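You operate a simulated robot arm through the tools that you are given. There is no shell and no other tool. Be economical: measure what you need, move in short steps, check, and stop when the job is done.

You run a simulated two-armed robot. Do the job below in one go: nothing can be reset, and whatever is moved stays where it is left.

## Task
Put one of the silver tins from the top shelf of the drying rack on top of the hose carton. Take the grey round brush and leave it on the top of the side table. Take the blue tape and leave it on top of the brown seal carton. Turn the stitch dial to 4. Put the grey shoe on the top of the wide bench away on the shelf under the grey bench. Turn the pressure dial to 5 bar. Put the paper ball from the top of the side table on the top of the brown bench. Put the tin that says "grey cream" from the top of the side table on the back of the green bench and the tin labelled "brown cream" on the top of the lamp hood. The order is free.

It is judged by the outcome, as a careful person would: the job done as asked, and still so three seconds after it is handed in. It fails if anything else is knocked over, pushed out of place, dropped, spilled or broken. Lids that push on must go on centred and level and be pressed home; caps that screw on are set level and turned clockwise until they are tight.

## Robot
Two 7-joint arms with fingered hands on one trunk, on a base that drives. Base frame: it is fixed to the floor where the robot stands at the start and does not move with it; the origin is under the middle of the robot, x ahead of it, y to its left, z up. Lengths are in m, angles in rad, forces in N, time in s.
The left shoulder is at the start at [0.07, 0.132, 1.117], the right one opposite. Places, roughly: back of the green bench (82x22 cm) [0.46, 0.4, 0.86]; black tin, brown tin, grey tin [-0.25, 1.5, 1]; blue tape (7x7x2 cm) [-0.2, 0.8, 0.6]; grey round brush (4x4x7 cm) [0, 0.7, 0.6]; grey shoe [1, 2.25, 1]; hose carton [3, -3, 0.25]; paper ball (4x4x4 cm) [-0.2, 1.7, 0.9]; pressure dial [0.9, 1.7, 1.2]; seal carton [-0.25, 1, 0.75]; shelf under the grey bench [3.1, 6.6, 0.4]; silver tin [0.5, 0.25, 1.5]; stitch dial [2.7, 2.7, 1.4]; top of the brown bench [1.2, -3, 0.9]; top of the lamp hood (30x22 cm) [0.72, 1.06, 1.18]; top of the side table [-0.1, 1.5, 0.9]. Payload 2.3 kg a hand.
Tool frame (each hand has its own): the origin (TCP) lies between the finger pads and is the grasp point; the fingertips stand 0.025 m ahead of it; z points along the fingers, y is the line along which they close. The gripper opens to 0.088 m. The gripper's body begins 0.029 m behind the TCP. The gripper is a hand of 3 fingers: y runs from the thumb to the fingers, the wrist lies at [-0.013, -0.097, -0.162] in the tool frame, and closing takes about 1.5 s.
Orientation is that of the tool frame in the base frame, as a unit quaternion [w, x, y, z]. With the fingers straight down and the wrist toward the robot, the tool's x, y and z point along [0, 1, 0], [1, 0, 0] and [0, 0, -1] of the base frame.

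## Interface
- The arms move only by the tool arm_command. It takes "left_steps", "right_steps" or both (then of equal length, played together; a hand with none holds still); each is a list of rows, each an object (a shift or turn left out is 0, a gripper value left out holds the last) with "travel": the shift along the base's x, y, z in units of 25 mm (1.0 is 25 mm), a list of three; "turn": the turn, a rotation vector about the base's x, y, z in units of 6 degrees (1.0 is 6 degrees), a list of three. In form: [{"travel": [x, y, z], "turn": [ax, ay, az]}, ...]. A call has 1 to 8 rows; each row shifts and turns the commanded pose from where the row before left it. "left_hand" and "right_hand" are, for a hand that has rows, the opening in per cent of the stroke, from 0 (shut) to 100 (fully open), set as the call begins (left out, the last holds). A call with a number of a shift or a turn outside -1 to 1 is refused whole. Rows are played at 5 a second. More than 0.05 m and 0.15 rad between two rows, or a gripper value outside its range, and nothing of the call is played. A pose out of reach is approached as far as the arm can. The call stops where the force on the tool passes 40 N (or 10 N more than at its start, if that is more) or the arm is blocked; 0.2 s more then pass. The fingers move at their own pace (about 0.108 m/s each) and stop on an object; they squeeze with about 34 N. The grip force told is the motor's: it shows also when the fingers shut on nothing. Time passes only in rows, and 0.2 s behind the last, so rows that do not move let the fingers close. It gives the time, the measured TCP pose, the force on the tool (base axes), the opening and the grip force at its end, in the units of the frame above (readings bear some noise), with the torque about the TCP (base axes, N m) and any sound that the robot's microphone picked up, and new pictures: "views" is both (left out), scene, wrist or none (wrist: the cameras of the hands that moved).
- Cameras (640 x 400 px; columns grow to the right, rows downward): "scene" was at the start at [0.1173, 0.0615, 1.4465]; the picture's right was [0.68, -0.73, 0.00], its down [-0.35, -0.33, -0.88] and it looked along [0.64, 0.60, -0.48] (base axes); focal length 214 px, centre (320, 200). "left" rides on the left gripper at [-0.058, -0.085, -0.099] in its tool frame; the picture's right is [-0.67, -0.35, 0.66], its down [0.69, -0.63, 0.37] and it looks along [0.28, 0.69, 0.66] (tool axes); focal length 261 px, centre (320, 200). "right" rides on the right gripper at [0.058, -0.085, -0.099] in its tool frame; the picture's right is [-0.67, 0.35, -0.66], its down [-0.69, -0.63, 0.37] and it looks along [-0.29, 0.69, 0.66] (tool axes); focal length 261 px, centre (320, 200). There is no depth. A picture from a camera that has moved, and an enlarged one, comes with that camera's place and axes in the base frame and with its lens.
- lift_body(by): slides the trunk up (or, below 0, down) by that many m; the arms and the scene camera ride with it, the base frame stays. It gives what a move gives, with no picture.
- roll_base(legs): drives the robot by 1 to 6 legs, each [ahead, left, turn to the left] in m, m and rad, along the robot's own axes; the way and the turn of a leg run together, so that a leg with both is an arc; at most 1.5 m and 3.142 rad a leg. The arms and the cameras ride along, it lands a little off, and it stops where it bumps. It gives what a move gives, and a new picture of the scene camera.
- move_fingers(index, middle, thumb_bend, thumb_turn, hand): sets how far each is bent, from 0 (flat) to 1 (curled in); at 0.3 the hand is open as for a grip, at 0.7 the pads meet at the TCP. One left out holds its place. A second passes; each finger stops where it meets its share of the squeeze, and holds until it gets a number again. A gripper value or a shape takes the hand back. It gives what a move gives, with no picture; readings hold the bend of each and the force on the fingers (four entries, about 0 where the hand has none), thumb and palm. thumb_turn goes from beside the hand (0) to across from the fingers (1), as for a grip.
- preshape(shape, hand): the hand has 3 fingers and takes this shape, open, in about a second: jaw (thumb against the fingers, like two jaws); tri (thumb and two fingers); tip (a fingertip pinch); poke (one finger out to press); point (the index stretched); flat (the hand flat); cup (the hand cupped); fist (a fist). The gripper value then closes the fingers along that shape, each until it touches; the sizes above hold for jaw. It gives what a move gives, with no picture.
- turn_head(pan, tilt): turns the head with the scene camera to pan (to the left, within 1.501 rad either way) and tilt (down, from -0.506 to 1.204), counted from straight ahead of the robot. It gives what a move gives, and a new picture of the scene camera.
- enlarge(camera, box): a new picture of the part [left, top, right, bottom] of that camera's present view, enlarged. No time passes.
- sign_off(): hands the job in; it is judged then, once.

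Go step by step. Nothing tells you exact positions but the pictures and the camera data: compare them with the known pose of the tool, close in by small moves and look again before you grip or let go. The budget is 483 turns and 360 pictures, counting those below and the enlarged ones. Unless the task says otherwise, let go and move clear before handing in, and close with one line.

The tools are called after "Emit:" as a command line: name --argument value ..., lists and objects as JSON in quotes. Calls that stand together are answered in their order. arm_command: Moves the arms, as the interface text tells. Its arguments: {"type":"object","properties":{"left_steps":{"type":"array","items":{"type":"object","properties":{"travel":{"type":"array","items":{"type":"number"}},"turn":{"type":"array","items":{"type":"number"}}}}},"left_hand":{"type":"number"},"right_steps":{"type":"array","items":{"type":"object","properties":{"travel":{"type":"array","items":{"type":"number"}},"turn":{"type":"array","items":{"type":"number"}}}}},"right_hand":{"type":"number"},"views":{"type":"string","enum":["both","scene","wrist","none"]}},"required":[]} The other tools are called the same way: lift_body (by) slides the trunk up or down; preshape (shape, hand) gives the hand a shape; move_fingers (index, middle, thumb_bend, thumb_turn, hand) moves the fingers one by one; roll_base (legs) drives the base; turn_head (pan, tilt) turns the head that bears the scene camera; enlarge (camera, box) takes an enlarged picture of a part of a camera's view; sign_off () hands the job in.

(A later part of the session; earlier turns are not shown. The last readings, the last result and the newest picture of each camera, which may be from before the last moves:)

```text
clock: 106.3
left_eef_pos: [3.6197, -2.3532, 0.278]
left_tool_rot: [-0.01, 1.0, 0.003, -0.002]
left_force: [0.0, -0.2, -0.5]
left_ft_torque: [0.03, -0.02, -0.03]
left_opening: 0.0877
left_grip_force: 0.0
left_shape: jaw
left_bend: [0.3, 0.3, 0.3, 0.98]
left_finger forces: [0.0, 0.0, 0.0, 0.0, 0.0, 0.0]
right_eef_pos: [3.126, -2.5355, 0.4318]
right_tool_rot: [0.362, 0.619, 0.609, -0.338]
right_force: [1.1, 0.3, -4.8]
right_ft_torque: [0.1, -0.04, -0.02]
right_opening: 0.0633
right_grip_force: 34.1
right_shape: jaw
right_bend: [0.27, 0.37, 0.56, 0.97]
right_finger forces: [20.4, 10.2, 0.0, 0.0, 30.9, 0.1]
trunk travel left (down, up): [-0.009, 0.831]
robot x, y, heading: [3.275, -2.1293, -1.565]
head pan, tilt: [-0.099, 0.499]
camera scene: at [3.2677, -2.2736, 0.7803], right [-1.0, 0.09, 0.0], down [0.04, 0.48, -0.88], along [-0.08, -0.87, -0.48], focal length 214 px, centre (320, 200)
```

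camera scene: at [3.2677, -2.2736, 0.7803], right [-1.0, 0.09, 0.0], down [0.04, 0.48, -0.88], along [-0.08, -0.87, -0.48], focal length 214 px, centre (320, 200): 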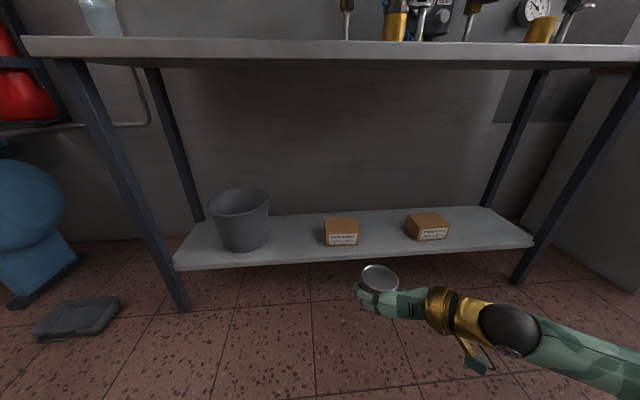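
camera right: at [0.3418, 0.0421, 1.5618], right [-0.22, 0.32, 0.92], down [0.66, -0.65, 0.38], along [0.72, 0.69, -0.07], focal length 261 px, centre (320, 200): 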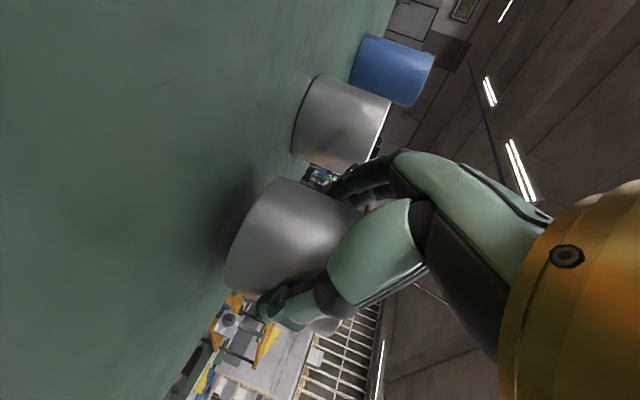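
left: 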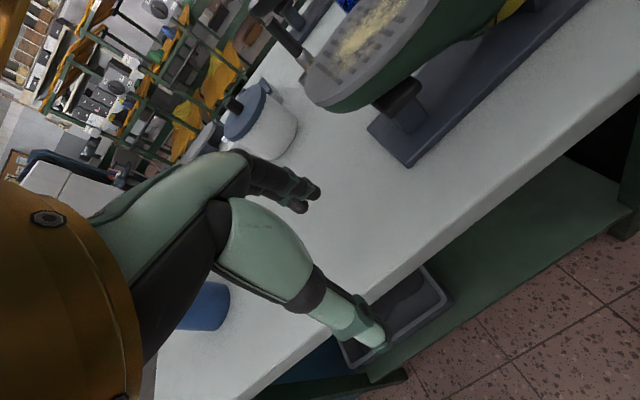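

The tin is level. I drive 0.25 m in with the tin over the floor line, then extend the arm.

Emit:
roll_base --legs '[[0.25, 0, -0.005]]'

Emit:
arm_command --right_steps '[{"travel": [0, -1, 0]}, {"travel": [0, -1, 0]}, {"travel": [0, -1, 0]}, {"travel": [0, -1, 0]}, {"travel": [0, -1, 0]}, {"travel": [0, 0, 0]}]' --views "both"

```text
clock: 108.1
left_eef_pos: [3.6179, -2.6037, 0.2798]
left_tool_rot: [-0.01, 1.0, -0.004, -0.002]
left_force: [-0.1, 0.0, 0.6]
left_ft_torque: [0.01, 0.01, 0.01]
left_opening: 0.0878
left_grip_force: 0.1
left_shape: jaw
left_bend: [0.3, 0.3, 0.3, 0.98]
left_finger forces: [0.1, 0.0, 0.1, 0.1, 0.0, 0.1]
right_eef_pos: [3.1214, -2.7799, 0.4318]
right_tool_rot: [0.36, 0.623, 0.605, -0.341]
right_force: [-0.3, -0.2, -5.5]
right_ft_torque: [0.08, 0.03, 0.01]
right_opening: 0.0631
right_grip_force: 34.3
right_shape: jaw
right_bend: [0.27, 0.37, 0.56, 0.97]
right_finger forces: [20.3, 10.3, 0.0, 0.0, 30.9, 0.0]
trunk travel left (down, up): [-0.009, 0.831]
robot x, y, heading: [3.2762, -2.3757, -1.574]
head pan, tilt: [-0.099, 0.499]
camera scene: at [3.266, -2.5198, 0.7803], right [-0.99, 0.1, 0.0], down [0.05, 0.48, -0.88], along [-0.09, -0.87, -0.48], focal length 214 px, centre (320, 200)
```

scene: 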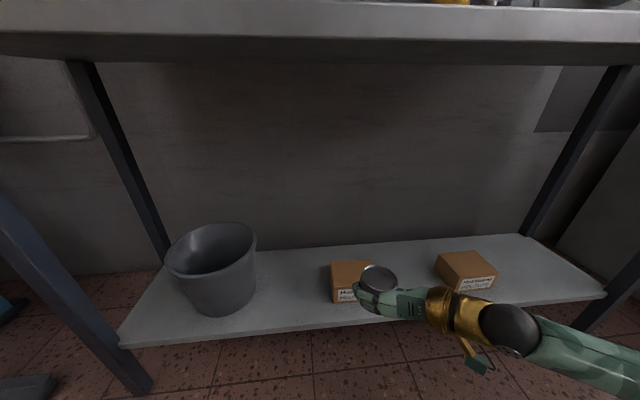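

```text
clock: 109.5
left_eef_pos: [3.6165, -2.6032, 0.2801]
left_tool_rot: [-0.011, 1.0, -0.003, -0.002]
left_force: [-0.1, -0.2, 0.3]
left_ft_torque: [0.0, 0.02, 0.01]
left_opening: 0.0875
left_grip_force: 0.0
left_shape: jaw
left_bend: [0.3, 0.3, 0.3, 0.98]
left_finger forces: [0.0, 0.0, 0.0, 0.0, 0.1, 0.0]
right_eef_pos: [3.1216, -2.9057, 0.4303]
right_tool_rot: [0.36, 0.623, 0.605, -0.341]
right_force: [-0.7, -1.0, -5.0]
right_ft_torque: [0.11, -0.02, 0.0]
right_opening: 0.0631
right_grip_force: 33.5
right_shape: jaw
right_bend: [0.27, 0.37, 0.56, 0.97]
right_finger forces: [20.3, 10.2, 0.0, 0.1, 30.8, 0.0]
trunk travel left (down, up): [-0.009, 0.831]
robot x, y, heading: [3.2754, -2.3781, -1.581]
head pan, tilt: [-0.099, 0.499]
camera scene: at [3.266, -2.5201, 0.7803], right [-0.99, 0.1, 0.0], down [0.05, 0.48, -0.88], along [-0.09, -0.87, -0.48], focal length 214 px, centre (320, 200)
camera right: at [3.0376, -2.7876, 0.4301], right [0.32, 0.22, 0.92], down [-0.65, -0.66, 0.38], along [0.69, -0.72, -0.07], focal length 261 px, centre (320, 200)
```

scene: 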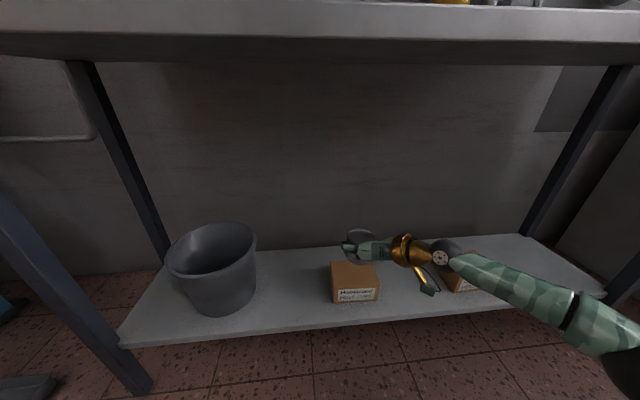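
right: 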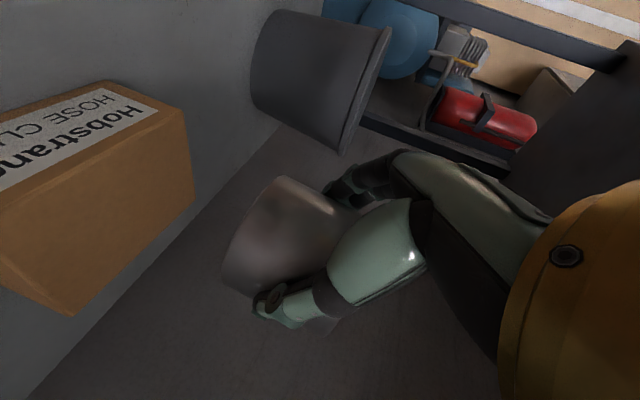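

From the hand's camera the carton top centre is ≈(3.130, −2.973, 0.283). I move over it and lower until close.

Emit:
arm_command --right_steps '[{"travel": [0.1, -0.9, 0]}, {"travel": [0.1, -0.9, 0]}, {"travel": [0.1, -0.9, 0]}, {"travel": [0, 0, -1]}, {"travel": [0, 0, -1]}, {"travel": [0, 0, -1]}, {"travel": [0, 0, 0]}]' --views "both"

```text
clock: 111.1
left_eef_pos: [3.6171, -2.603, 0.2791]
left_tool_rot: [-0.01, 1.0, -0.003, -0.002]
left_force: [0.0, -0.2, -0.7]
left_ft_torque: [0.02, 0.02, -0.02]
left_opening: 0.088
left_grip_force: 0.0
left_shape: jaw
left_bend: [0.3, 0.3, 0.3, 0.98]
left_finger forces: [0.0, 0.0, 0.0, 0.0, 0.0, 0.0]
right_eef_pos: [3.1286, -2.972, 0.3573]
right_tool_rot: [0.36, 0.623, 0.606, -0.339]
right_force: [-0.3, -0.4, -6.1]
right_ft_torque: [0.11, 0.01, 0.01]
right_opening: 0.0631
right_grip_force: 33.8
right_shape: jaw
right_bend: [0.28, 0.37, 0.56, 0.97]
right_finger forces: [20.3, 10.2, 0.1, 0.1, 30.8, 0.1]
trunk travel left (down, up): [-0.009, 0.831]
robot x, y, heading: [3.2735, -2.3781, -1.576]
head pan, tilt: [-0.099, 0.499]
camera scene: at [3.266, -2.5202, 0.7802], right [-0.99, 0.1, 0.0], down [0.05, 0.48, -0.88], along [-0.09, -0.87, -0.48], focal length 214 px, centre (320, 200)
camera right: at [3.0453, -2.8539, 0.355], right [0.32, 0.22, 0.92], down [-0.65, -0.66, 0.38], along [0.69, -0.72, -0.07], focal length 261 px, centre (320, 200)
```

scene: 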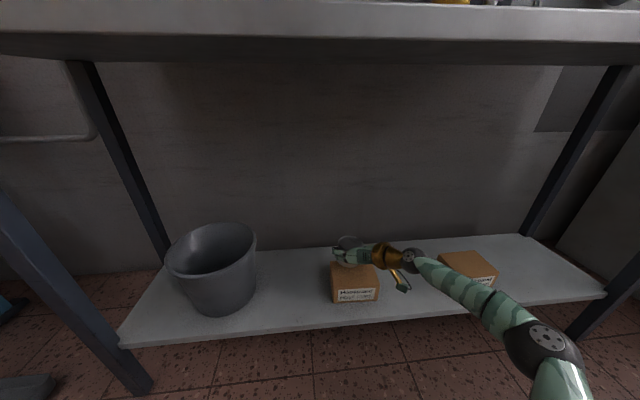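
right: 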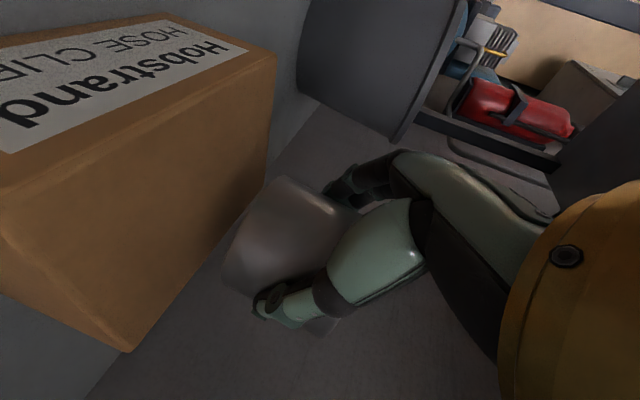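

Refined: carton top centre ≈ (3.117, −2.955), height ~0.29. I shift slightly and lower in small steps, watching the load.

Emit:
arm_command --right_steps '[{"travel": [-0.4, 0.6, 0]}, {"travel": [0, 0, -0.3]}, {"travel": [0, 0, -0.3]}, {"travel": [0, 0, 0]}]' --views "wrist"

```text
clock: 112.1
left_eef_pos: [3.6173, -2.6034, 0.2784]
left_tool_rot: [-0.01, 1.0, -0.004, -0.002]
left_force: [-0.8, -0.2, -0.4]
left_ft_torque: [-0.02, 0.02, 0.0]
left_opening: 0.0878
left_grip_force: 0.0
left_shape: jaw
left_bend: [0.3, 0.3, 0.3, 0.98]
left_finger forces: [0.0, 0.1, 0.0, 0.0, 0.0, 0.0]
right_eef_pos: [3.1189, -2.9592, 0.3417]
right_tool_rot: [0.359, 0.624, 0.605, -0.34]
right_force: [0.7, 0.0, -5.5]
right_ft_torque: [0.1, 0.02, 0.01]
right_opening: 0.0631
right_grip_force: 33.9
right_shape: jaw
right_bend: [0.27, 0.37, 0.56, 0.97]
right_finger forces: [20.2, 10.3, 0.0, 0.0, 30.9, 0.0]
trunk travel left (down, up): [-0.009, 0.831]
robot x, y, heading: [3.278, -2.3779, -1.576]
head pan, tilt: [-0.099, 0.499]
camera right: at [3.036, -2.8399, 0.3401], right [0.32, 0.22, 0.92], down [-0.65, -0.66, 0.38], along [0.69, -0.72, -0.07], focal length 261 px, centre (320, 200)
```

right: 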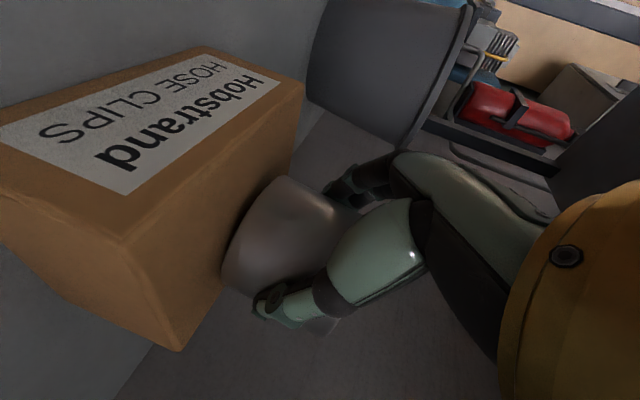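

Emit:
arm_command --right_steps '[{"travel": [0, 0, -0.2]}, {"travel": [0, 0, -0.2]}, {"travel": [0, 0, 0]}]' --views "none"

```text
clock: 112.9
left_eef_pos: [3.6166, -2.6028, 0.2792]
left_tool_rot: [-0.009, 1.0, -0.004, -0.002]
left_force: [0.4, -0.3, 0.8]
left_ft_torque: [-0.01, -0.01, -0.01]
left_opening: 0.0876
left_grip_force: 0.1
left_shape: jaw
left_bend: [0.3, 0.3, 0.3, 0.98]
left_finger forces: [0.0, 0.0, 0.1, 0.0, 0.1, 0.1]
right_eef_pos: [3.1207, -2.9573, 0.3325]
right_tool_rot: [0.36, 0.623, 0.605, -0.341]
right_force: [1.0, 0.8, 2.8]
right_ft_torque: [-0.01, 0.06, -0.06]
right_opening: 0.0635
right_grip_force: 33.5
right_shape: jaw
right_bend: [0.27, 0.36, 0.56, 0.99]
right_finger forces: [20.8, 12.7, 0.0, 0.0, 32.7, 0.0]
trunk travel left (down, up): [-0.009, 0.831]
robot x, y, heading: [3.2775, -2.3789, -1.572]
head pan, tilt: [-0.099, 0.499]
```

It has touched down on the carton. I open the hand.

Emit:
arm_command --right_steps '[{"travel": [0, 0, 0]}, {"travel": [0, 0, 0]}, {"travel": [0, 0, 0]}, {"travel": [0, 0, 0]}, {"travel": [0, 0, 0]}, {"travel": [0, 0, 0]}]' --right_hand 100 --views "both"

```text
clock: 114.3
left_eef_pos: [3.6179, -2.6021, 0.2795]
left_tool_rot: [-0.01, 1.0, -0.004, -0.002]
left_force: [-0.4, -0.8, 0.3]
left_ft_torque: [0.0, 0.0, 0.0]
left_opening: 0.0877
left_grip_force: 0.1
left_shape: jaw
left_bend: [0.3, 0.3, 0.3, 0.98]
left_finger forces: [0.1, 0.0, 0.0, 0.2, 0.0, 0.0]
right_eef_pos: [3.1205, -2.9562, 0.3311]
right_tool_rot: [0.359, 0.623, 0.606, -0.34]
right_force: [-0.4, 0.0, -1.5]
right_ft_torque: [0.04, 0.02, 0.01]
right_opening: 0.0876
right_grip_force: 0.1
right_shape: jaw
right_bend: [0.3, 0.3, 0.3, 0.98]
right_finger forces: [0.0, 0.0, 0.1, 0.0, 0.0, 0.0]
trunk travel left (down, up): [-0.009, 0.831]
robot x, y, heading: [3.2766, -2.3817, -1.577]
head pan, tilt: [-0.099, 0.499]
camera scene: at [3.2663, -2.5192, 0.7805], right [-0.99, 0.1, 0.0], down [0.05, 0.48, -0.88], along [-0.09, -0.87, -0.48], focal length 214 px, centre (320, 200)
camera right: at [3.0359, -2.8392, 0.3306], right [0.32, 0.22, 0.92], down [-0.65, -0.66, 0.38], along [0.69, -0.72, -0.07], focal length 261 px, centre (320, 200)
```

scene: 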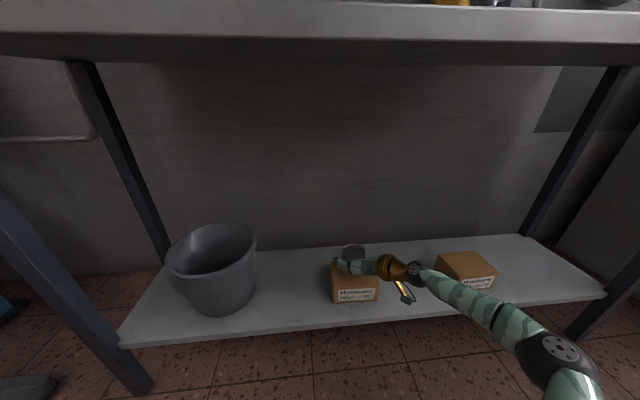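
right: 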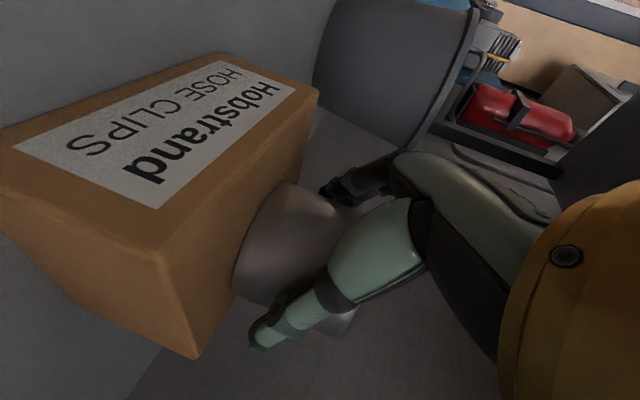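

Released. I draw the hand back along its finger direction.

Emit:
arm_command --right_steps '[{"travel": [0, 0.87, 0.5]}, {"travel": [0, 0.87, 0.5]}, {"travel": [0, 0.87, 0.5]}, {"travel": [0, 0.87, 0.5]}, {"travel": [0, 1, 0]}, {"travel": [0, 1, 0]}, {"travel": [0, 1, 0]}, {"travel": [0, 1, 0]}]' --views "scene"

Emit:
enlarge --camera "scene" --box '[270, 210, 430, 310]'

```text
clock: 116.1
left_eef_pos: [3.6188, -2.6035, 0.2796]
left_tool_rot: [-0.01, 1.0, -0.003, -0.001]
left_force: [-0.4, 0.2, -0.3]
left_ft_torque: [0.03, 0.0, 0.03]
left_opening: 0.0875
left_grip_force: 0.1
left_shape: jaw
left_bend: [0.3, 0.3, 0.3, 0.98]
left_finger forces: [0.0, 0.0, 0.0, 0.0, 0.0, 0.0]
right_eef_pos: [3.1189, -2.769, 0.3831]
right_tool_rot: [0.359, 0.624, 0.605, -0.34]
right_force: [0.5, 0.9, 0.1]
right_ft_torque: [-0.02, 0.02, 0.04]
right_opening: 0.0875
right_grip_force: 0.1
right_shape: jaw
right_bend: [0.3, 0.3, 0.3, 0.98]
right_finger forces: [0.0, 0.0, 0.1, 0.0, 0.0, 0.0]
trunk travel left (down, up): [-0.009, 0.831]
robot x, y, heading: [3.279, -2.3772, -1.579]
head pan, tilt: [-0.099, 0.499]
camera scene: at [3.2663, -2.5191, 0.7805], right [-0.99, 0.1, 0.0], down [0.05, 0.48, -0.88], along [-0.09, -0.87, -0.48], focal length 214 px, centre (320, 200)
```

scene: 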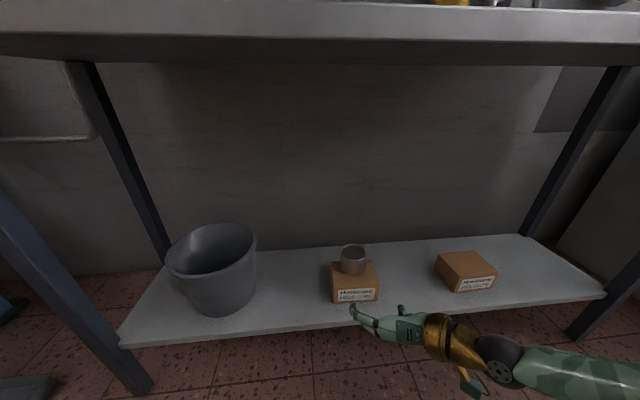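

```text
4.00 times, centred on (350, 260) of scene
camera zoom: at [3.2663, -2.5191, 0.7805], right [-0.99, 0.1, 0.0], down [0.05, 0.48, -0.88], along [-0.09, -0.87, -0.48], focal length 858 px, centre (200, -40)
```

zoom: 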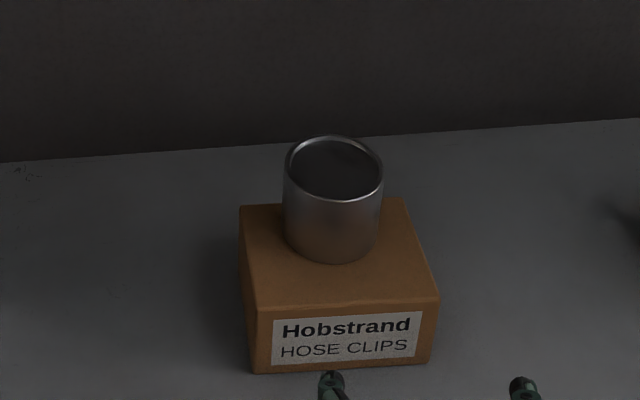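

The tin stands well on the hose carton. I raise the trunk and head back north-west to the low white table.

Emit:
roll_base --legs '[[-0.53, 0, 0]]'

Emit:
lift_body --by 0.4

Emit:
roll_base --legs '[[0, -1.5, 0], [0, -1.5, 0], [0, -1.25, 0]]'

```text
clock: 119.2
left_eef_pos: [3.6205, -2.07, 0.2785]
left_tool_rot: [-0.01, 1.0, -0.003, -0.003]
left_force: [-0.9, 0.0, -0.1]
left_ft_torque: [0.02, -0.01, -0.03]
left_opening: 0.0875
left_grip_force: 0.0
left_shape: jaw
left_bend: [0.3, 0.3, 0.3, 0.98]
left_finger forces: [0.0, 0.0, 0.1, 0.0, 0.1, 0.0]
right_eef_pos: [3.1222, -2.2366, 0.3814]
right_tool_rot: [0.359, 0.624, 0.605, -0.34]
right_force: [-0.7, -0.5, -0.2]
right_ft_torque: [0.03, 0.0, -0.01]
right_opening: 0.0875
right_grip_force: 0.0
right_shape: jaw
right_bend: [0.3, 0.3, 0.3, 0.98]
right_finger forces: [0.0, 0.0, 0.0, 0.0, 0.0, 0.0]
trunk travel left (down, up): [-0.009, 0.831]
robot x, y, heading: [3.2774, -1.8439, -1.574]
head pan, tilt: [-0.099, 0.499]
camera scene: at [3.2693, -1.9861, 0.7805], right [-0.99, 0.1, 0.0], down [0.05, 0.48, -0.88], along [-0.09, -0.87, -0.48], focal length 214 px, centre (320, 200)
```

scene: 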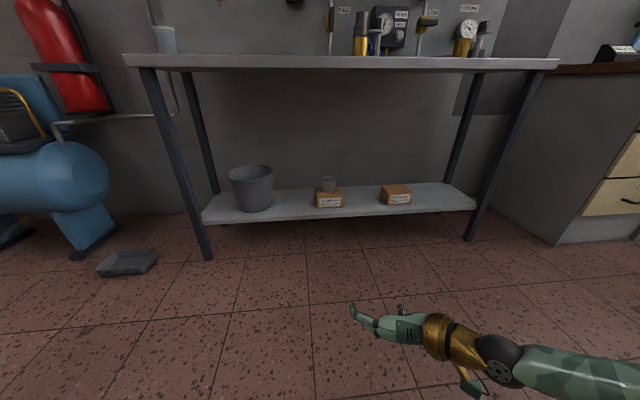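

```text
clock: 123.0
left_eef_pos: [3.6211, -2.0699, 0.6784]
left_tool_rot: [-0.01, 1.0, -0.003, -0.002]
left_force: [0.1, -0.6, 1.0]
left_ft_torque: [0.0, -0.01, 0.01]
left_opening: 0.0877
left_grip_force: 0.0
left_shape: jaw
left_bend: [0.3, 0.3, 0.3, 0.98]
left_finger forces: [0.0, 0.0, 0.0, 0.0, 0.0, 0.0]
right_eef_pos: [3.1215, -2.237, 0.7817]
right_tool_rot: [0.359, 0.624, 0.606, -0.34]
right_force: [-0.4, 1.3, 0.1]
right_ft_torque: [-0.01, 0.01, 0.04]
right_opening: 0.0875
right_grip_force: 0.0
right_shape: jaw
right_bend: [0.3, 0.3, 0.3, 0.98]
right_finger forces: [0.1, 0.0, 0.0, 0.1, 0.0, 0.1]
trunk travel left (down, up): [-0.409, 0.431]
robot x, y, heading: [3.2738, -1.8467, -1.577]
head pan, tilt: [-0.099, 0.499]
```

```text
clock: 143.3
left_eef_pos: [-0.5955, -2.1745, 0.6785]
left_tool_rot: [-0.009, 1.0, 0.023, -0.002]
left_force: [-0.4, 0.8, -0.3]
left_ft_torque: [-0.02, 0.01, 0.03]
left_opening: 0.0875
left_grip_force: 0.1
left_shape: jaw
left_bend: [0.3, 0.3, 0.3, 0.98]
left_finger forces: [0.1, 0.1, 0.1, 0.0, 0.1, 0.0]
right_eef_pos: [-1.0851, -2.3666, 0.782]
right_tool_rot: [0.368, 0.607, 0.622, -0.33]
right_force: [0.2, -0.2, -0.1]
right_ft_torque: [-0.01, -0.04, 0.02]
right_opening: 0.0878
right_grip_force: 0.1
right_shape: jaw
right_bend: [0.3, 0.3, 0.3, 0.98]
right_finger forces: [0.0, 0.0, 0.1, 0.1, 0.0, 0.0]
trunk travel left (down, up): [-0.409, 0.431]
robot x, y, heading: [-0.9481, -1.9654, -1.524]
head pan, tilt: [-0.099, 0.499]
camera scene: at [-0.95, -2.1092, 1.1805], right [-1.0, 0.05, 0.0], down [0.03, 0.48, -0.88], along [-0.05, -0.88, -0.48], focal length 214 px, centre (320, 200)
```

scene: 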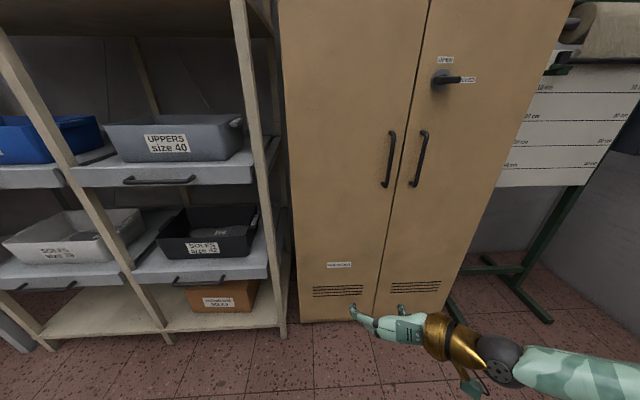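

Emit:
roll_base --legs '[[-1.5, 0, 0], [-0.45, 0, 0], [0, 0, 3.09]]'

Emit:
turn_head --pan -0.3 --tilt 0.55

```text
clock: 160.2
left_eef_pos: [-1.3955, 0.2134, 0.6785]
left_tool_rot: [0.002, 0.011, 1.0, -0.009]
left_force: [0.2, 0.0, 0.0]
left_ft_torque: [0.0, -0.01, 0.01]
left_opening: 0.0875
left_grip_force: 0.1
left_shape: jaw
left_bend: [0.3, 0.3, 0.3, 0.98]
left_finger forces: [0.1, 0.0, 0.0, 0.1, 0.0, 0.0]
right_eef_pos: [-0.8942, 0.3715, 0.7818]
right_tool_rot: [0.343, -0.6, 0.629, 0.356]
right_force: [-0.1, -0.4, -0.3]
right_ft_torque: [0.0, 0.0, -0.01]
right_opening: 0.0873
right_grip_force: 0.0
right_shape: jaw
right_bend: [0.3, 0.3, 0.3, 0.98]
right_finger forces: [0.0, 0.1, 0.0, 0.0, 0.0, 0.0]
trunk travel left (down, up): [-0.409, 0.431]
robot x, y, heading: [-1.0573, -0.0197, 1.55]
head pan, tilt: [-0.099, 0.499]
camera scene: at [-1.0444, 0.1213, 1.1805], right [0.99, -0.12, 0.0], down [-0.06, -0.48, -0.88], along [0.11, 0.87, -0.48], focal length 214 px, centre (320, 200)
```

scene: 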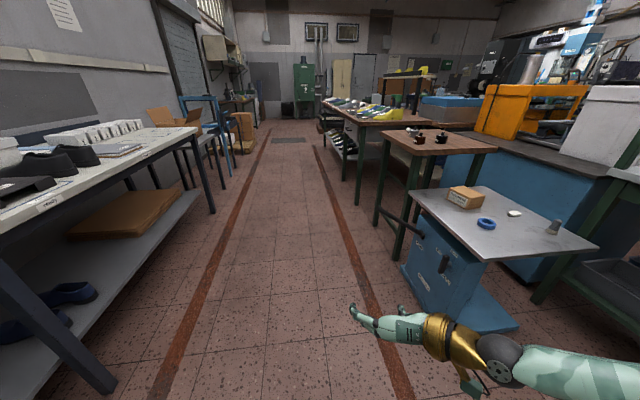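

```text
clock: 160.9
left_eef_pos: [-1.3956, 0.2131, 0.6792]
left_tool_rot: [0.003, 0.011, 1.0, -0.009]
left_force: [1.0, 0.5, -0.7]
left_ft_torque: [-0.02, 0.01, 0.03]
left_opening: 0.0875
left_grip_force: 0.0
left_shape: jaw
left_bend: [0.3, 0.3, 0.3, 0.98]
left_finger forces: [0.0, 0.1, 0.0, 0.0, 0.0, 0.0]
right_eef_pos: [-0.8939, 0.372, 0.7814]
right_tool_rot: [0.343, -0.6, 0.629, 0.356]
right_force: [-0.4, -1.0, 0.0]
right_ft_torque: [0.0, 0.02, 0.03]
right_opening: 0.0874
right_grip_force: 0.0
right_shape: jaw
right_bend: [0.3, 0.3, 0.3, 0.98]
right_finger forces: [0.1, 0.1, 0.1, 0.1, 0.0, 0.0]
trunk travel left (down, up): [-0.409, 0.431]
robot x, y, heading: [-1.0577, -0.0206, 1.546]
head pan, tilt: [-0.3, 0.55]
camera scene: at [-1.0271, 0.1162, 1.1759], right [0.95, -0.32, 0.0], down [-0.17, -0.5, -0.85], along [0.27, 0.81, -0.52], focal length 214 px, centre (320, 200)
```

scene: 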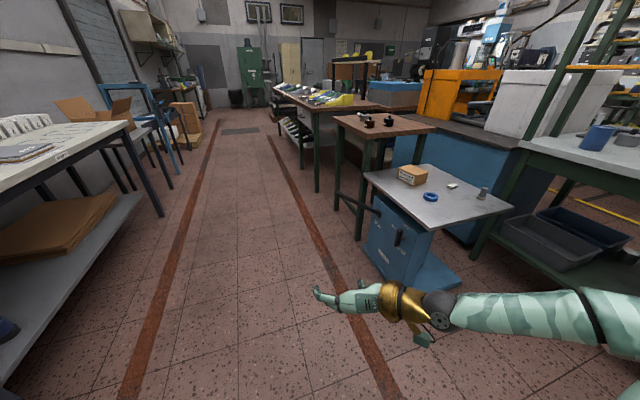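

I can see everything: brush ≈(0.03, 0.72, base 0.625), tape ≈(−0.21, 0.80), seal carton ≈(−0.17, 0.97). I turn the right hand to point straight down and drive to the south side of the white table.

Emit:
arm_command --right_steps '[{"turn": [-1, 0, 0], "travel": [0, 0, 0.5]}, {"turn": [-1, 0, 0], "travel": [0, 0, 0.5]}, {"turn": [-1, 0, 0], "travel": [0, 0, 0.5]}, {"turn": [-1, 0, 0]}, {"turn": [-1, 0, 0]}, {"turn": [-1, 0, 0]}, {"turn": [-1, 0, 0]}, {"turn": [-1, 0, 0]}]' --left_steps '[{"travel": [0, 0.5, 1]}, {"travel": [0, 0.5, 1]}, {"travel": [0, 0.5, 1]}, {"travel": [0, 0.5, 1]}, {"travel": [0, 0.5, 1]}, {"travel": [0, 0, 0]}, {"travel": [0, 0, 0]}, {"travel": [0, 0, 0]}]' --views "none"

Emit:
arm_command --right_steps '[{"turn": [-1, 0, 0]}, {"turn": [-1, 0, 0]}, {"turn": [0, 0, 0]}]' --views "none"

Emit:
roll_base --legs '[[0, 0, 0.022], [0, -0.9, 0]]'

```text
clock: 162.7
left_eef_pos: [-1.3956, 0.2753, 0.8049]
left_tool_rot: [0.002, 0.011, 1.0, -0.01]
left_force: [-0.1, -0.3, 0.2]
left_ft_torque: [-0.01, -0.04, -0.03]
left_opening: 0.0876
left_grip_force: 0.0
left_shape: jaw
left_bend: [0.3, 0.3, 0.3, 0.98]
left_finger forces: [0.0, 0.0, 0.0, 0.0, 0.0, 0.1]
right_eef_pos: [-0.8934, 0.3725, 0.8203]
right_tool_rot: [0.07, -0.688, 0.718, 0.071]
right_force: [0.0, 0.3, -0.4]
right_ft_torque: [0.0, 0.01, -0.01]
right_opening: 0.0877
right_grip_force: 0.1
right_shape: jaw
right_bend: [0.3, 0.3, 0.3, 0.98]
right_finger forces: [0.0, 0.1, 0.0, 0.0, 0.0, 0.0]
right hand out of reach, approached as far as the arm can: row 1
trunk travel left (down, up): [-0.409, 0.431]
robot x, y, heading: [-1.0565, -0.0202, 1.544]
head pan, tilt: [-0.3, 0.55]
```

```text
clock: 163.5
left_eef_pos: [-1.395, 0.2746, 0.805]
left_tool_rot: [0.002, 0.012, 1.0, -0.01]
left_force: [0.5, 0.6, -0.2]
left_ft_torque: [-0.01, -0.01, 0.0]
left_opening: 0.0875
left_grip_force: 0.1
left_shape: jaw
left_bend: [0.3, 0.3, 0.3, 0.98]
left_finger forces: [0.0, 0.0, 0.0, 0.1, 0.0, 0.0]
right_eef_pos: [-0.8943, 0.3707, 0.8186]
right_tool_rot: [-0.004, -0.691, 0.723, -0.006]
right_force: [0.7, 0.1, -0.7]
right_ft_torque: [0.01, -0.01, -0.01]
right_opening: 0.0877
right_grip_force: 0.0
right_shape: jaw
right_bend: [0.3, 0.3, 0.3, 0.98]
right_finger forces: [0.1, 0.1, 0.0, 0.1, 0.0, 0.1]
trunk travel left (down, up): [-0.409, 0.431]
robot x, y, heading: [-1.0573, -0.0219, 1.546]
head pan, tilt: [-0.3, 0.55]
```

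```text
clock: 168.6
left_eef_pos: [-0.5131, 0.2689, 0.8052]
left_tool_rot: [0.002, -0.007, 1.0, -0.01]
left_force: [-0.3, 0.3, -0.4]
left_ft_torque: [0.0, 0.0, -0.02]
left_opening: 0.0875
left_grip_force: 0.2
left_shape: jaw
left_bend: [0.3, 0.3, 0.3, 0.98]
left_finger forces: [0.0, 0.0, 0.0, 0.1, 0.0, 0.1]
right_eef_pos: [-0.0139, 0.3833, 0.8186]
right_tool_rot: [-0.002, -0.704, 0.71, -0.005]
right_force: [0.3, -0.8, -0.5]
right_ft_torque: [-0.01, -0.04, 0.02]
right_opening: 0.0874
right_grip_force: 0.1
right_shape: jaw
right_bend: [0.3, 0.3, 0.3, 0.98]
right_finger forces: [0.1, 0.0, 0.0, 0.0, 0.1, 0.0]
trunk travel left (down, up): [-0.409, 0.431]
robot x, y, heading: [-0.1636, -0.015, 1.587]
head pan, tilt: [-0.3, 0.55]
camera scene: at [-0.1389, 0.1233, 1.1759], right [0.96, -0.28, 0.0], down [-0.15, -0.5, -0.85], along [0.24, 0.82, -0.52], focal length 214 px, centre (320, 200)
```

scene: 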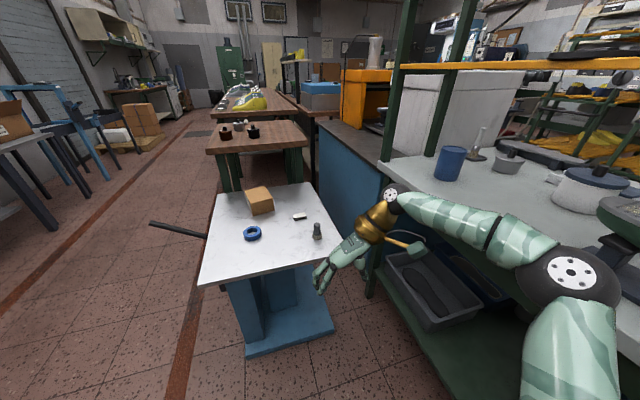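

The right elbow is over the green bench, so I shift west and come in from the south-west, turned slightly right.

Emit:
roll_base --legs '[[0, 0.17, 0], [0.3, 0, -0.43]]'

Emit:
turn_head --pan 0.0 --tilt 0.75

```text
clock: 171.7
left_eef_pos: [-0.4738, 0.6833, 0.8056]
left_tool_rot: [0.0, 0.21, 0.978, -0.011]
left_force: [0.1, 0.7, -0.2]
left_ft_torque: [0.02, 0.01, 0.01]
left_opening: 0.0878
left_grip_force: 0.0
left_shape: jaw
left_bend: [0.3, 0.3, 0.3, 0.98]
left_finger forces: [0.0, 0.0, 0.0, 0.0, 0.0, 0.1]
right_eef_pos: [0.0258, 0.5784, 0.8206]
right_tool_rot: [-0.004, -0.534, 0.845, -0.005]
right_force: [-0.2, -0.2, 0.1]
right_ft_torque: [0.02, 0.0, 0.01]
right_opening: 0.0875
right_grip_force: 0.0
right_shape: jaw
right_bend: [0.3, 0.3, 0.3, 0.98]
right_finger forces: [0.0, 0.1, 0.0, 0.0, 0.0, 0.1]
trunk travel left (down, up): [-0.409, 0.431]
robot x, y, heading: [-0.2739, 0.2859, 1.153]
head pan, tilt: [-0.3, 0.55]
camera scene: at [-0.195, 0.3953, 1.1759], right [0.75, -0.66, 0.0], down [-0.35, -0.39, -0.85], along [0.56, 0.64, -0.52], focal length 214 px, centre (320, 200)
```

scene: 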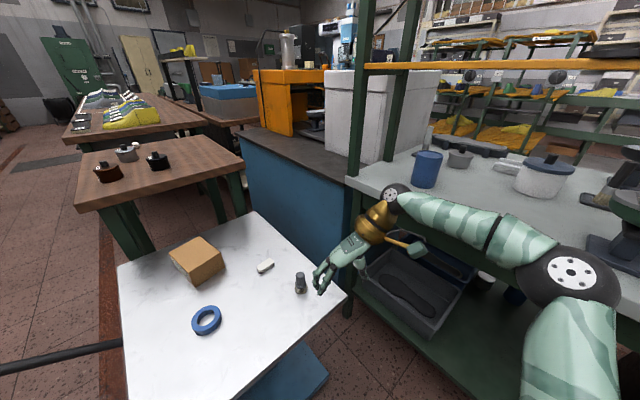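

```text
clock: 172.5
left_eef_pos: [-0.4744, 0.6843, 0.8037]
left_tool_rot: [0.0, 0.21, 0.978, -0.01]
left_force: [0.2, 0.8, 0.0]
left_ft_torque: [-0.02, 0.01, 0.0]
left_opening: 0.0876
left_grip_force: 0.1
left_shape: jaw
left_bend: [0.3, 0.3, 0.3, 0.98]
left_finger forces: [0.0, 0.1, 0.0, 0.1, 0.1, 0.1]
right_eef_pos: [0.0263, 0.5783, 0.8191]
right_tool_rot: [-0.004, -0.534, 0.845, -0.004]
right_force: [0.3, -0.1, -0.1]
right_ft_torque: [-0.03, -0.02, 0.0]
right_opening: 0.0876
right_grip_force: 0.1
right_shape: jaw
right_bend: [0.3, 0.3, 0.3, 0.98]
right_finger forces: [0.0, 0.0, 0.0, 0.0, 0.0, 0.0]
trunk travel left (down, up): [-0.409, 0.431]
robot x, y, heading: [-0.2745, 0.2834, 1.151]
head pan, tilt: [0.0, 0.75]
camera scene: at [-0.2205, 0.4033, 1.1586], right [0.91, -0.41, 0.0], down [-0.28, -0.62, -0.73], along [0.3, 0.67, -0.68], focal length 214 px, centre (320, 200)
```

scene: 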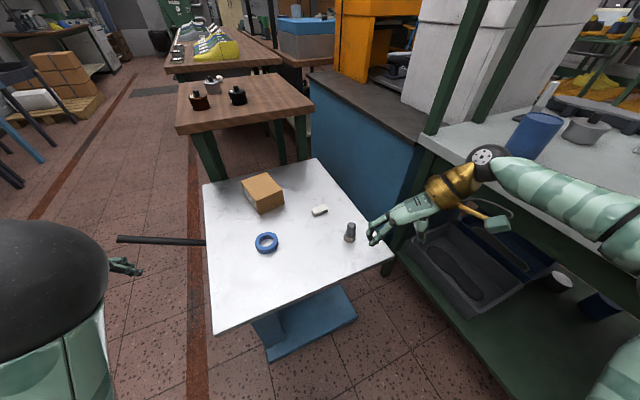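

Brush axis ≈ (0.02, 0.722). I move the right hand above it.

Emit:
arm_command --right_steps '[{"travel": [0, 1, 0]}, {"travel": [0, 1, 0]}, {"travel": [0, 1, 0]}, {"travel": [0, 1, 0]}, {"travel": [-0.3, 1, 0]}, {"travel": [0, 0.75, 0]}, {"travel": [0, 0, 0]}]' --views "both"

```text
clock: 174.1
left_eef_pos: [-0.4739, 0.6843, 0.8048]
left_tool_rot: [0.0, 0.21, 0.978, -0.009]
left_force: [-0.3, -0.1, 0.4]
left_ft_torque: [0.03, 0.01, 0.03]
left_opening: 0.0878
left_grip_force: 0.0
left_shape: jaw
left_bend: [0.3, 0.3, 0.3, 0.98]
left_finger forces: [0.0, 0.0, 0.0, 0.0, 0.0, 0.0]
right_eef_pos: [0.014, 0.6812, 0.813]
right_tool_rot: [-0.004, -0.534, 0.845, -0.005]
right_force: [0.2, -0.1, -0.3]
right_ft_torque: [0.01, -0.01, 0.04]
right_opening: 0.0873
right_grip_force: 0.1
right_shape: jaw
right_bend: [0.3, 0.3, 0.3, 0.98]
right_finger forces: [0.1, 0.0, 0.0, 0.0, 0.0, 0.0]
right hand out of reach, approached as far as the arm can: row 4, 5, 6
trunk travel left (down, up): [-0.409, 0.431]
robot x, y, heading: [-0.2747, 0.2845, 1.154]
head pan, tilt: [0.0, 0.75]
camera scene: at [-0.2206, 0.4034, 1.1585], right [0.91, -0.41, 0.0], down [-0.28, -0.62, -0.73], along [0.3, 0.67, -0.68], focal length 214 px, centre (320, 200)
camera right: at [0.0666, 0.5956, 0.9146], right [-0.03, 0.76, 0.65], down [0.86, 0.35, -0.37], along [-0.51, 0.55, -0.67], focal length 261 px, centre (320, 200)
```

scene: 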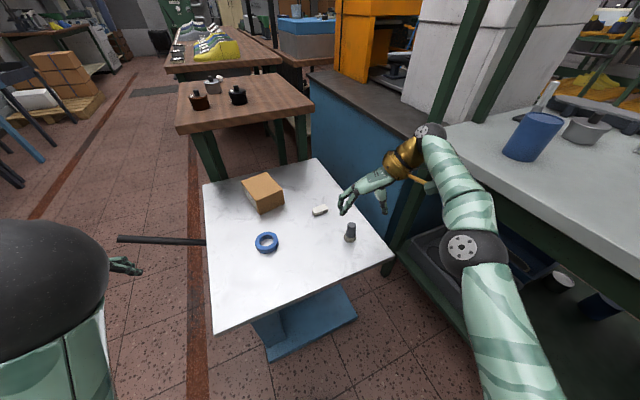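
right: 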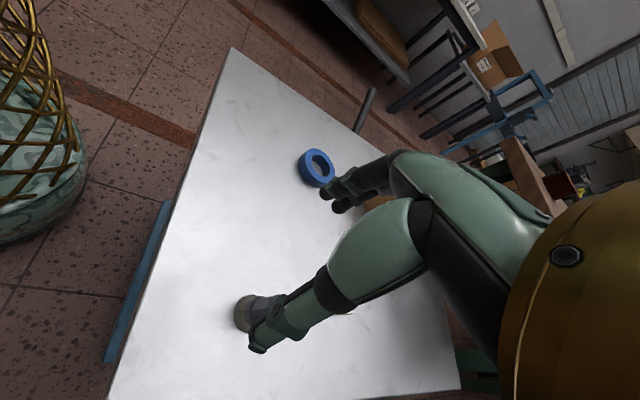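

Reach is limited this high; I lower first (staying above the brush), then move forward.

Emit:
arm_command --right_steps '[{"travel": [0, 0, -1]}, {"travel": [0, 0, -1]}, {"travel": [0, 0, -1]}, {"travel": [0.1, 0.8, 0]}, {"travel": [0.1, 0.8, 0]}, {"travel": [0, 0, 0]}]' --views "both"

```text
clock: 175.5
left_eef_pos: [-0.4736, 0.6836, 0.8053]
left_tool_rot: [0.001, 0.21, 0.978, -0.01]
left_force: [-0.6, -0.4, 0.4]
left_ft_torque: [-0.04, 0.01, 0.0]
left_opening: 0.0878
left_grip_force: 0.1
left_shape: jaw
left_bend: [0.3, 0.3, 0.3, 0.98]
left_finger forces: [0.0, 0.0, 0.1, 0.0, 0.0, 0.0]
right_eef_pos: [0.0143, 0.6965, 0.739]
right_tool_rot: [-0.003, -0.534, 0.846, -0.004]
right_force: [-0.5, 0.1, 0.8]
right_ft_torque: [-0.01, 0.02, 0.02]
right_opening: 0.0874
right_grip_force: 0.0
right_shape: jaw
right_bend: [0.3, 0.3, 0.3, 0.98]
right_finger forces: [0.0, 0.0, 0.1, 0.1, 0.1, 0.0]
right hand out of reach, approached as far as the arm can: row 4, 5
trunk travel left (down, up): [-0.409, 0.431]
robot x, y, heading: [-0.2734, 0.2839, 1.148]
head pan, tilt: [0.0, 0.75]
camera scene: at [-0.2207, 0.4036, 1.1585], right [0.91, -0.41, 0.0], down [-0.28, -0.62, -0.73], along [0.3, 0.67, -0.68], focal length 214 px, centre (320, 200)
camera right: at [0.0658, 0.6115, 0.8391], right [-0.03, 0.76, 0.65], down [0.86, 0.35, -0.37], along [-0.51, 0.55, -0.67], focal length 261 px, centre (320, 200)
```

scene: 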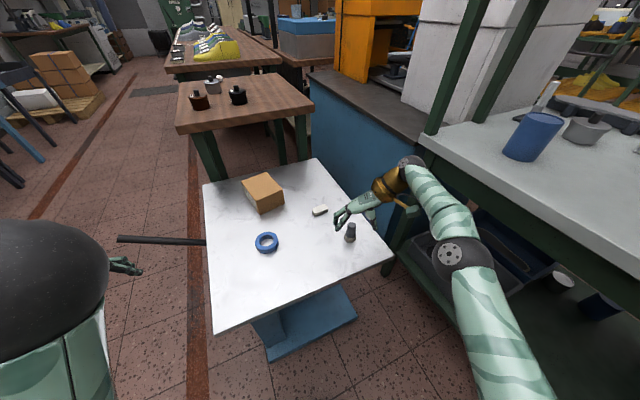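
right: 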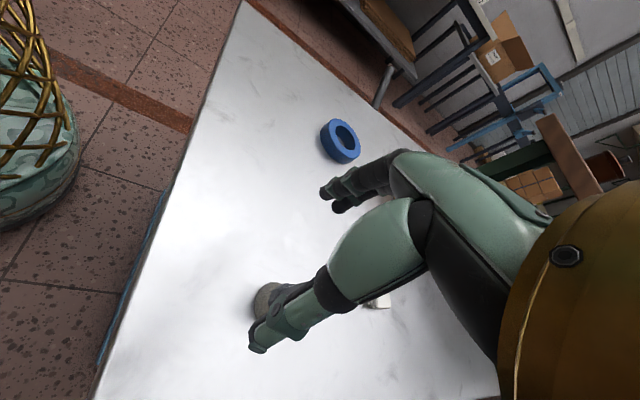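

Emit:
roll_base --legs '[[0.03, 0, 0]]'

Emit:
enlarge --camera "right" --box '[160, 150, 480, 350]'

```text
clock: 176.4
left_eef_pos: [-0.4617, 0.7108, 0.8043]
left_tool_rot: [0.001, 0.21, 0.978, -0.009]
left_force: [-1.2, -0.8, -0.1]
left_ft_torque: [0.01, -0.03, 0.0]
left_opening: 0.0876
left_grip_force: 0.1
left_shape: jaw
left_bend: [0.3, 0.3, 0.3, 0.98]
left_finger forces: [0.0, 0.0, 0.1, 0.0, 0.1, 0.1]
right_eef_pos: [0.0259, 0.724, 0.7385]
right_tool_rot: [-0.003, -0.534, 0.845, -0.005]
right_force: [0.0, -0.4, 0.6]
right_ft_torque: [0.02, -0.02, -0.02]
right_opening: 0.0876
right_grip_force: 0.0
right_shape: jaw
right_bend: [0.3, 0.3, 0.3, 0.98]
right_finger forces: [0.0, 0.0, 0.0, 0.1, 0.0, 0.1]
trunk travel left (down, up): [-0.409, 0.431]
robot x, y, heading: [-0.2624, 0.3125, 1.148]
head pan, tilt: [0.0, 0.75]
camera scene: at [-0.2082, 0.431, 1.1585], right [0.91, -0.41, 0.0], down [-0.28, -0.62, -0.73], along [0.3, 0.67, -0.68], focal length 214 px, centre (320, 200)
```

scene: 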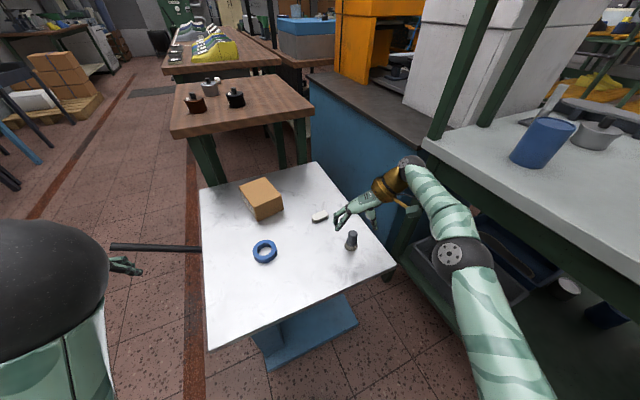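

```text
2.00 times, centred on (320, 250) of right
camera zoom: at [0.0784, 0.6388, 0.8393], right [-0.03, 0.76, 0.65], down [0.86, 0.34, -0.37], along [-0.51, 0.55, -0.67], focal length 521 px, centre (320, 100)
```

zoom: 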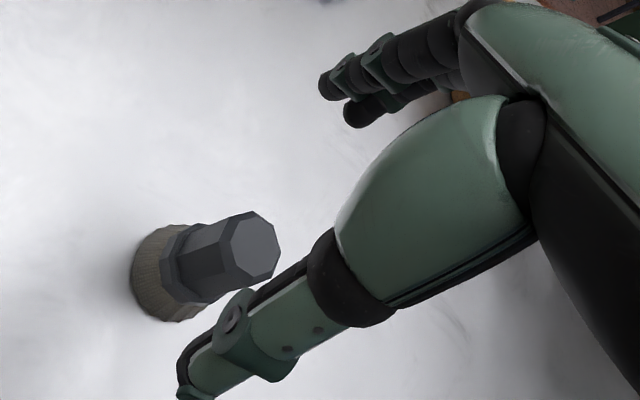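

Brush axis ≈ (0.033, 0.73). I nudge and lower around it.

Emit:
arm_command --right_steps '[{"travel": [0.1, 0, -1]}, {"travel": [0.1, 0.1, -1]}, {"travel": [0.1, 0.1, -0.9]}, {"travel": [0, 0, 0]}]' --views "wrist"

```text
clock: 177.4
left_eef_pos: [-0.462, 0.7118, 0.8042]
left_tool_rot: [0.0, 0.21, 0.978, -0.01]
left_force: [0.6, 0.4, 0.3]
left_ft_torque: [-0.02, 0.01, 0.0]
left_opening: 0.0876
left_grip_force: 0.0
left_shape: jaw
left_bend: [0.3, 0.3, 0.3, 0.98]
left_finger forces: [0.1, 0.0, 0.0, 0.0, 0.0, 0.1]
right_eef_pos: [0.0307, 0.7253, 0.6656]
right_tool_rot: [-0.003, -0.535, 0.845, -0.004]
right_force: [0.2, 0.0, 0.7]
right_ft_torque: [0.0, 0.0, 0.01]
right_opening: 0.0876
right_grip_force: 0.1
right_shape: jaw
right_bend: [0.3, 0.3, 0.3, 0.98]
right_finger forces: [0.0, 0.0, 0.1, 0.1, 0.0, 0.0]
right hand out of reach, approached as far as the arm can: row 3
trunk travel left (down, up): [-0.409, 0.431]
robot x, y, heading: [-0.2597, 0.3125, 1.15]
head pan, tilt: [0.0, 0.75]
camera right: at [0.0834, 0.6397, 0.7665], right [-0.03, 0.76, 0.65], down [0.86, 0.34, -0.37], along [-0.51, 0.55, -0.67], focal length 261 px, centre (320, 200)
```

right: 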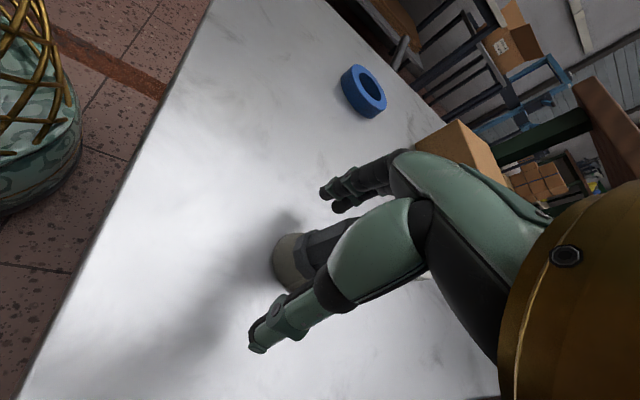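

The brush is between thumb and fingers. I close.

Emit:
arm_command --right_steps '[{"travel": [0, 0, 0]}, {"travel": [0, 0, 0]}, {"travel": [0, 0, 0]}, {"travel": [0, 0, 0]}, {"travel": [0, 0, 0]}, {"travel": [0, 0, 0]}, {"travel": [0, 0, 0]}, {"travel": [0, 0, 0]}]' --right_hand 0 --views "wrist"

```text
clock: 179.2
left_eef_pos: [-0.462, 0.7119, 0.8047]
left_tool_rot: [0.001, 0.21, 0.978, -0.01]
left_force: [0.1, 0.2, -0.4]
left_ft_torque: [-0.02, 0.0, -0.01]
left_opening: 0.0876
left_grip_force: 0.1
left_shape: jaw
left_bend: [0.3, 0.3, 0.3, 0.98]
left_finger forces: [0.0, 0.0, 0.0, 0.0, 0.0, 0.0]
right_eef_pos: [0.0309, 0.7262, 0.6657]
right_tool_rot: [-0.004, -0.535, 0.845, -0.005]
right_force: [-0.3, -0.3, 0.4]
right_ft_torque: [-0.05, -0.02, 0.0]
right_opening: 0.0025
right_grip_force: 33.4
right_shape: jaw
right_bend: [0.7, 0.73, 0.8, 1.0]
right_finger forces: [0.0, 0.1, 0.1, 0.0, 0.0, 0.1]
trunk travel left (down, up): [-0.409, 0.431]
robot x, y, heading: [-0.2619, 0.3121, 1.144]
head pan, tilt: [0.0, 0.75]
camera right: at [0.0836, 0.6396, 0.7667], right [-0.03, 0.76, 0.65], down [0.86, 0.34, -0.37], along [-0.51, 0.55, -0.67], focal length 261 px, centre (320, 200)
```

right: 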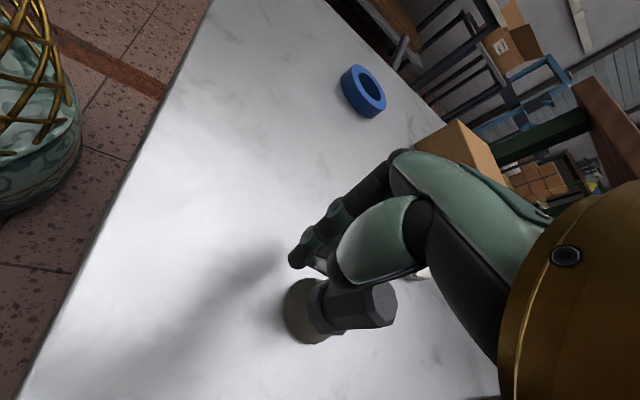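

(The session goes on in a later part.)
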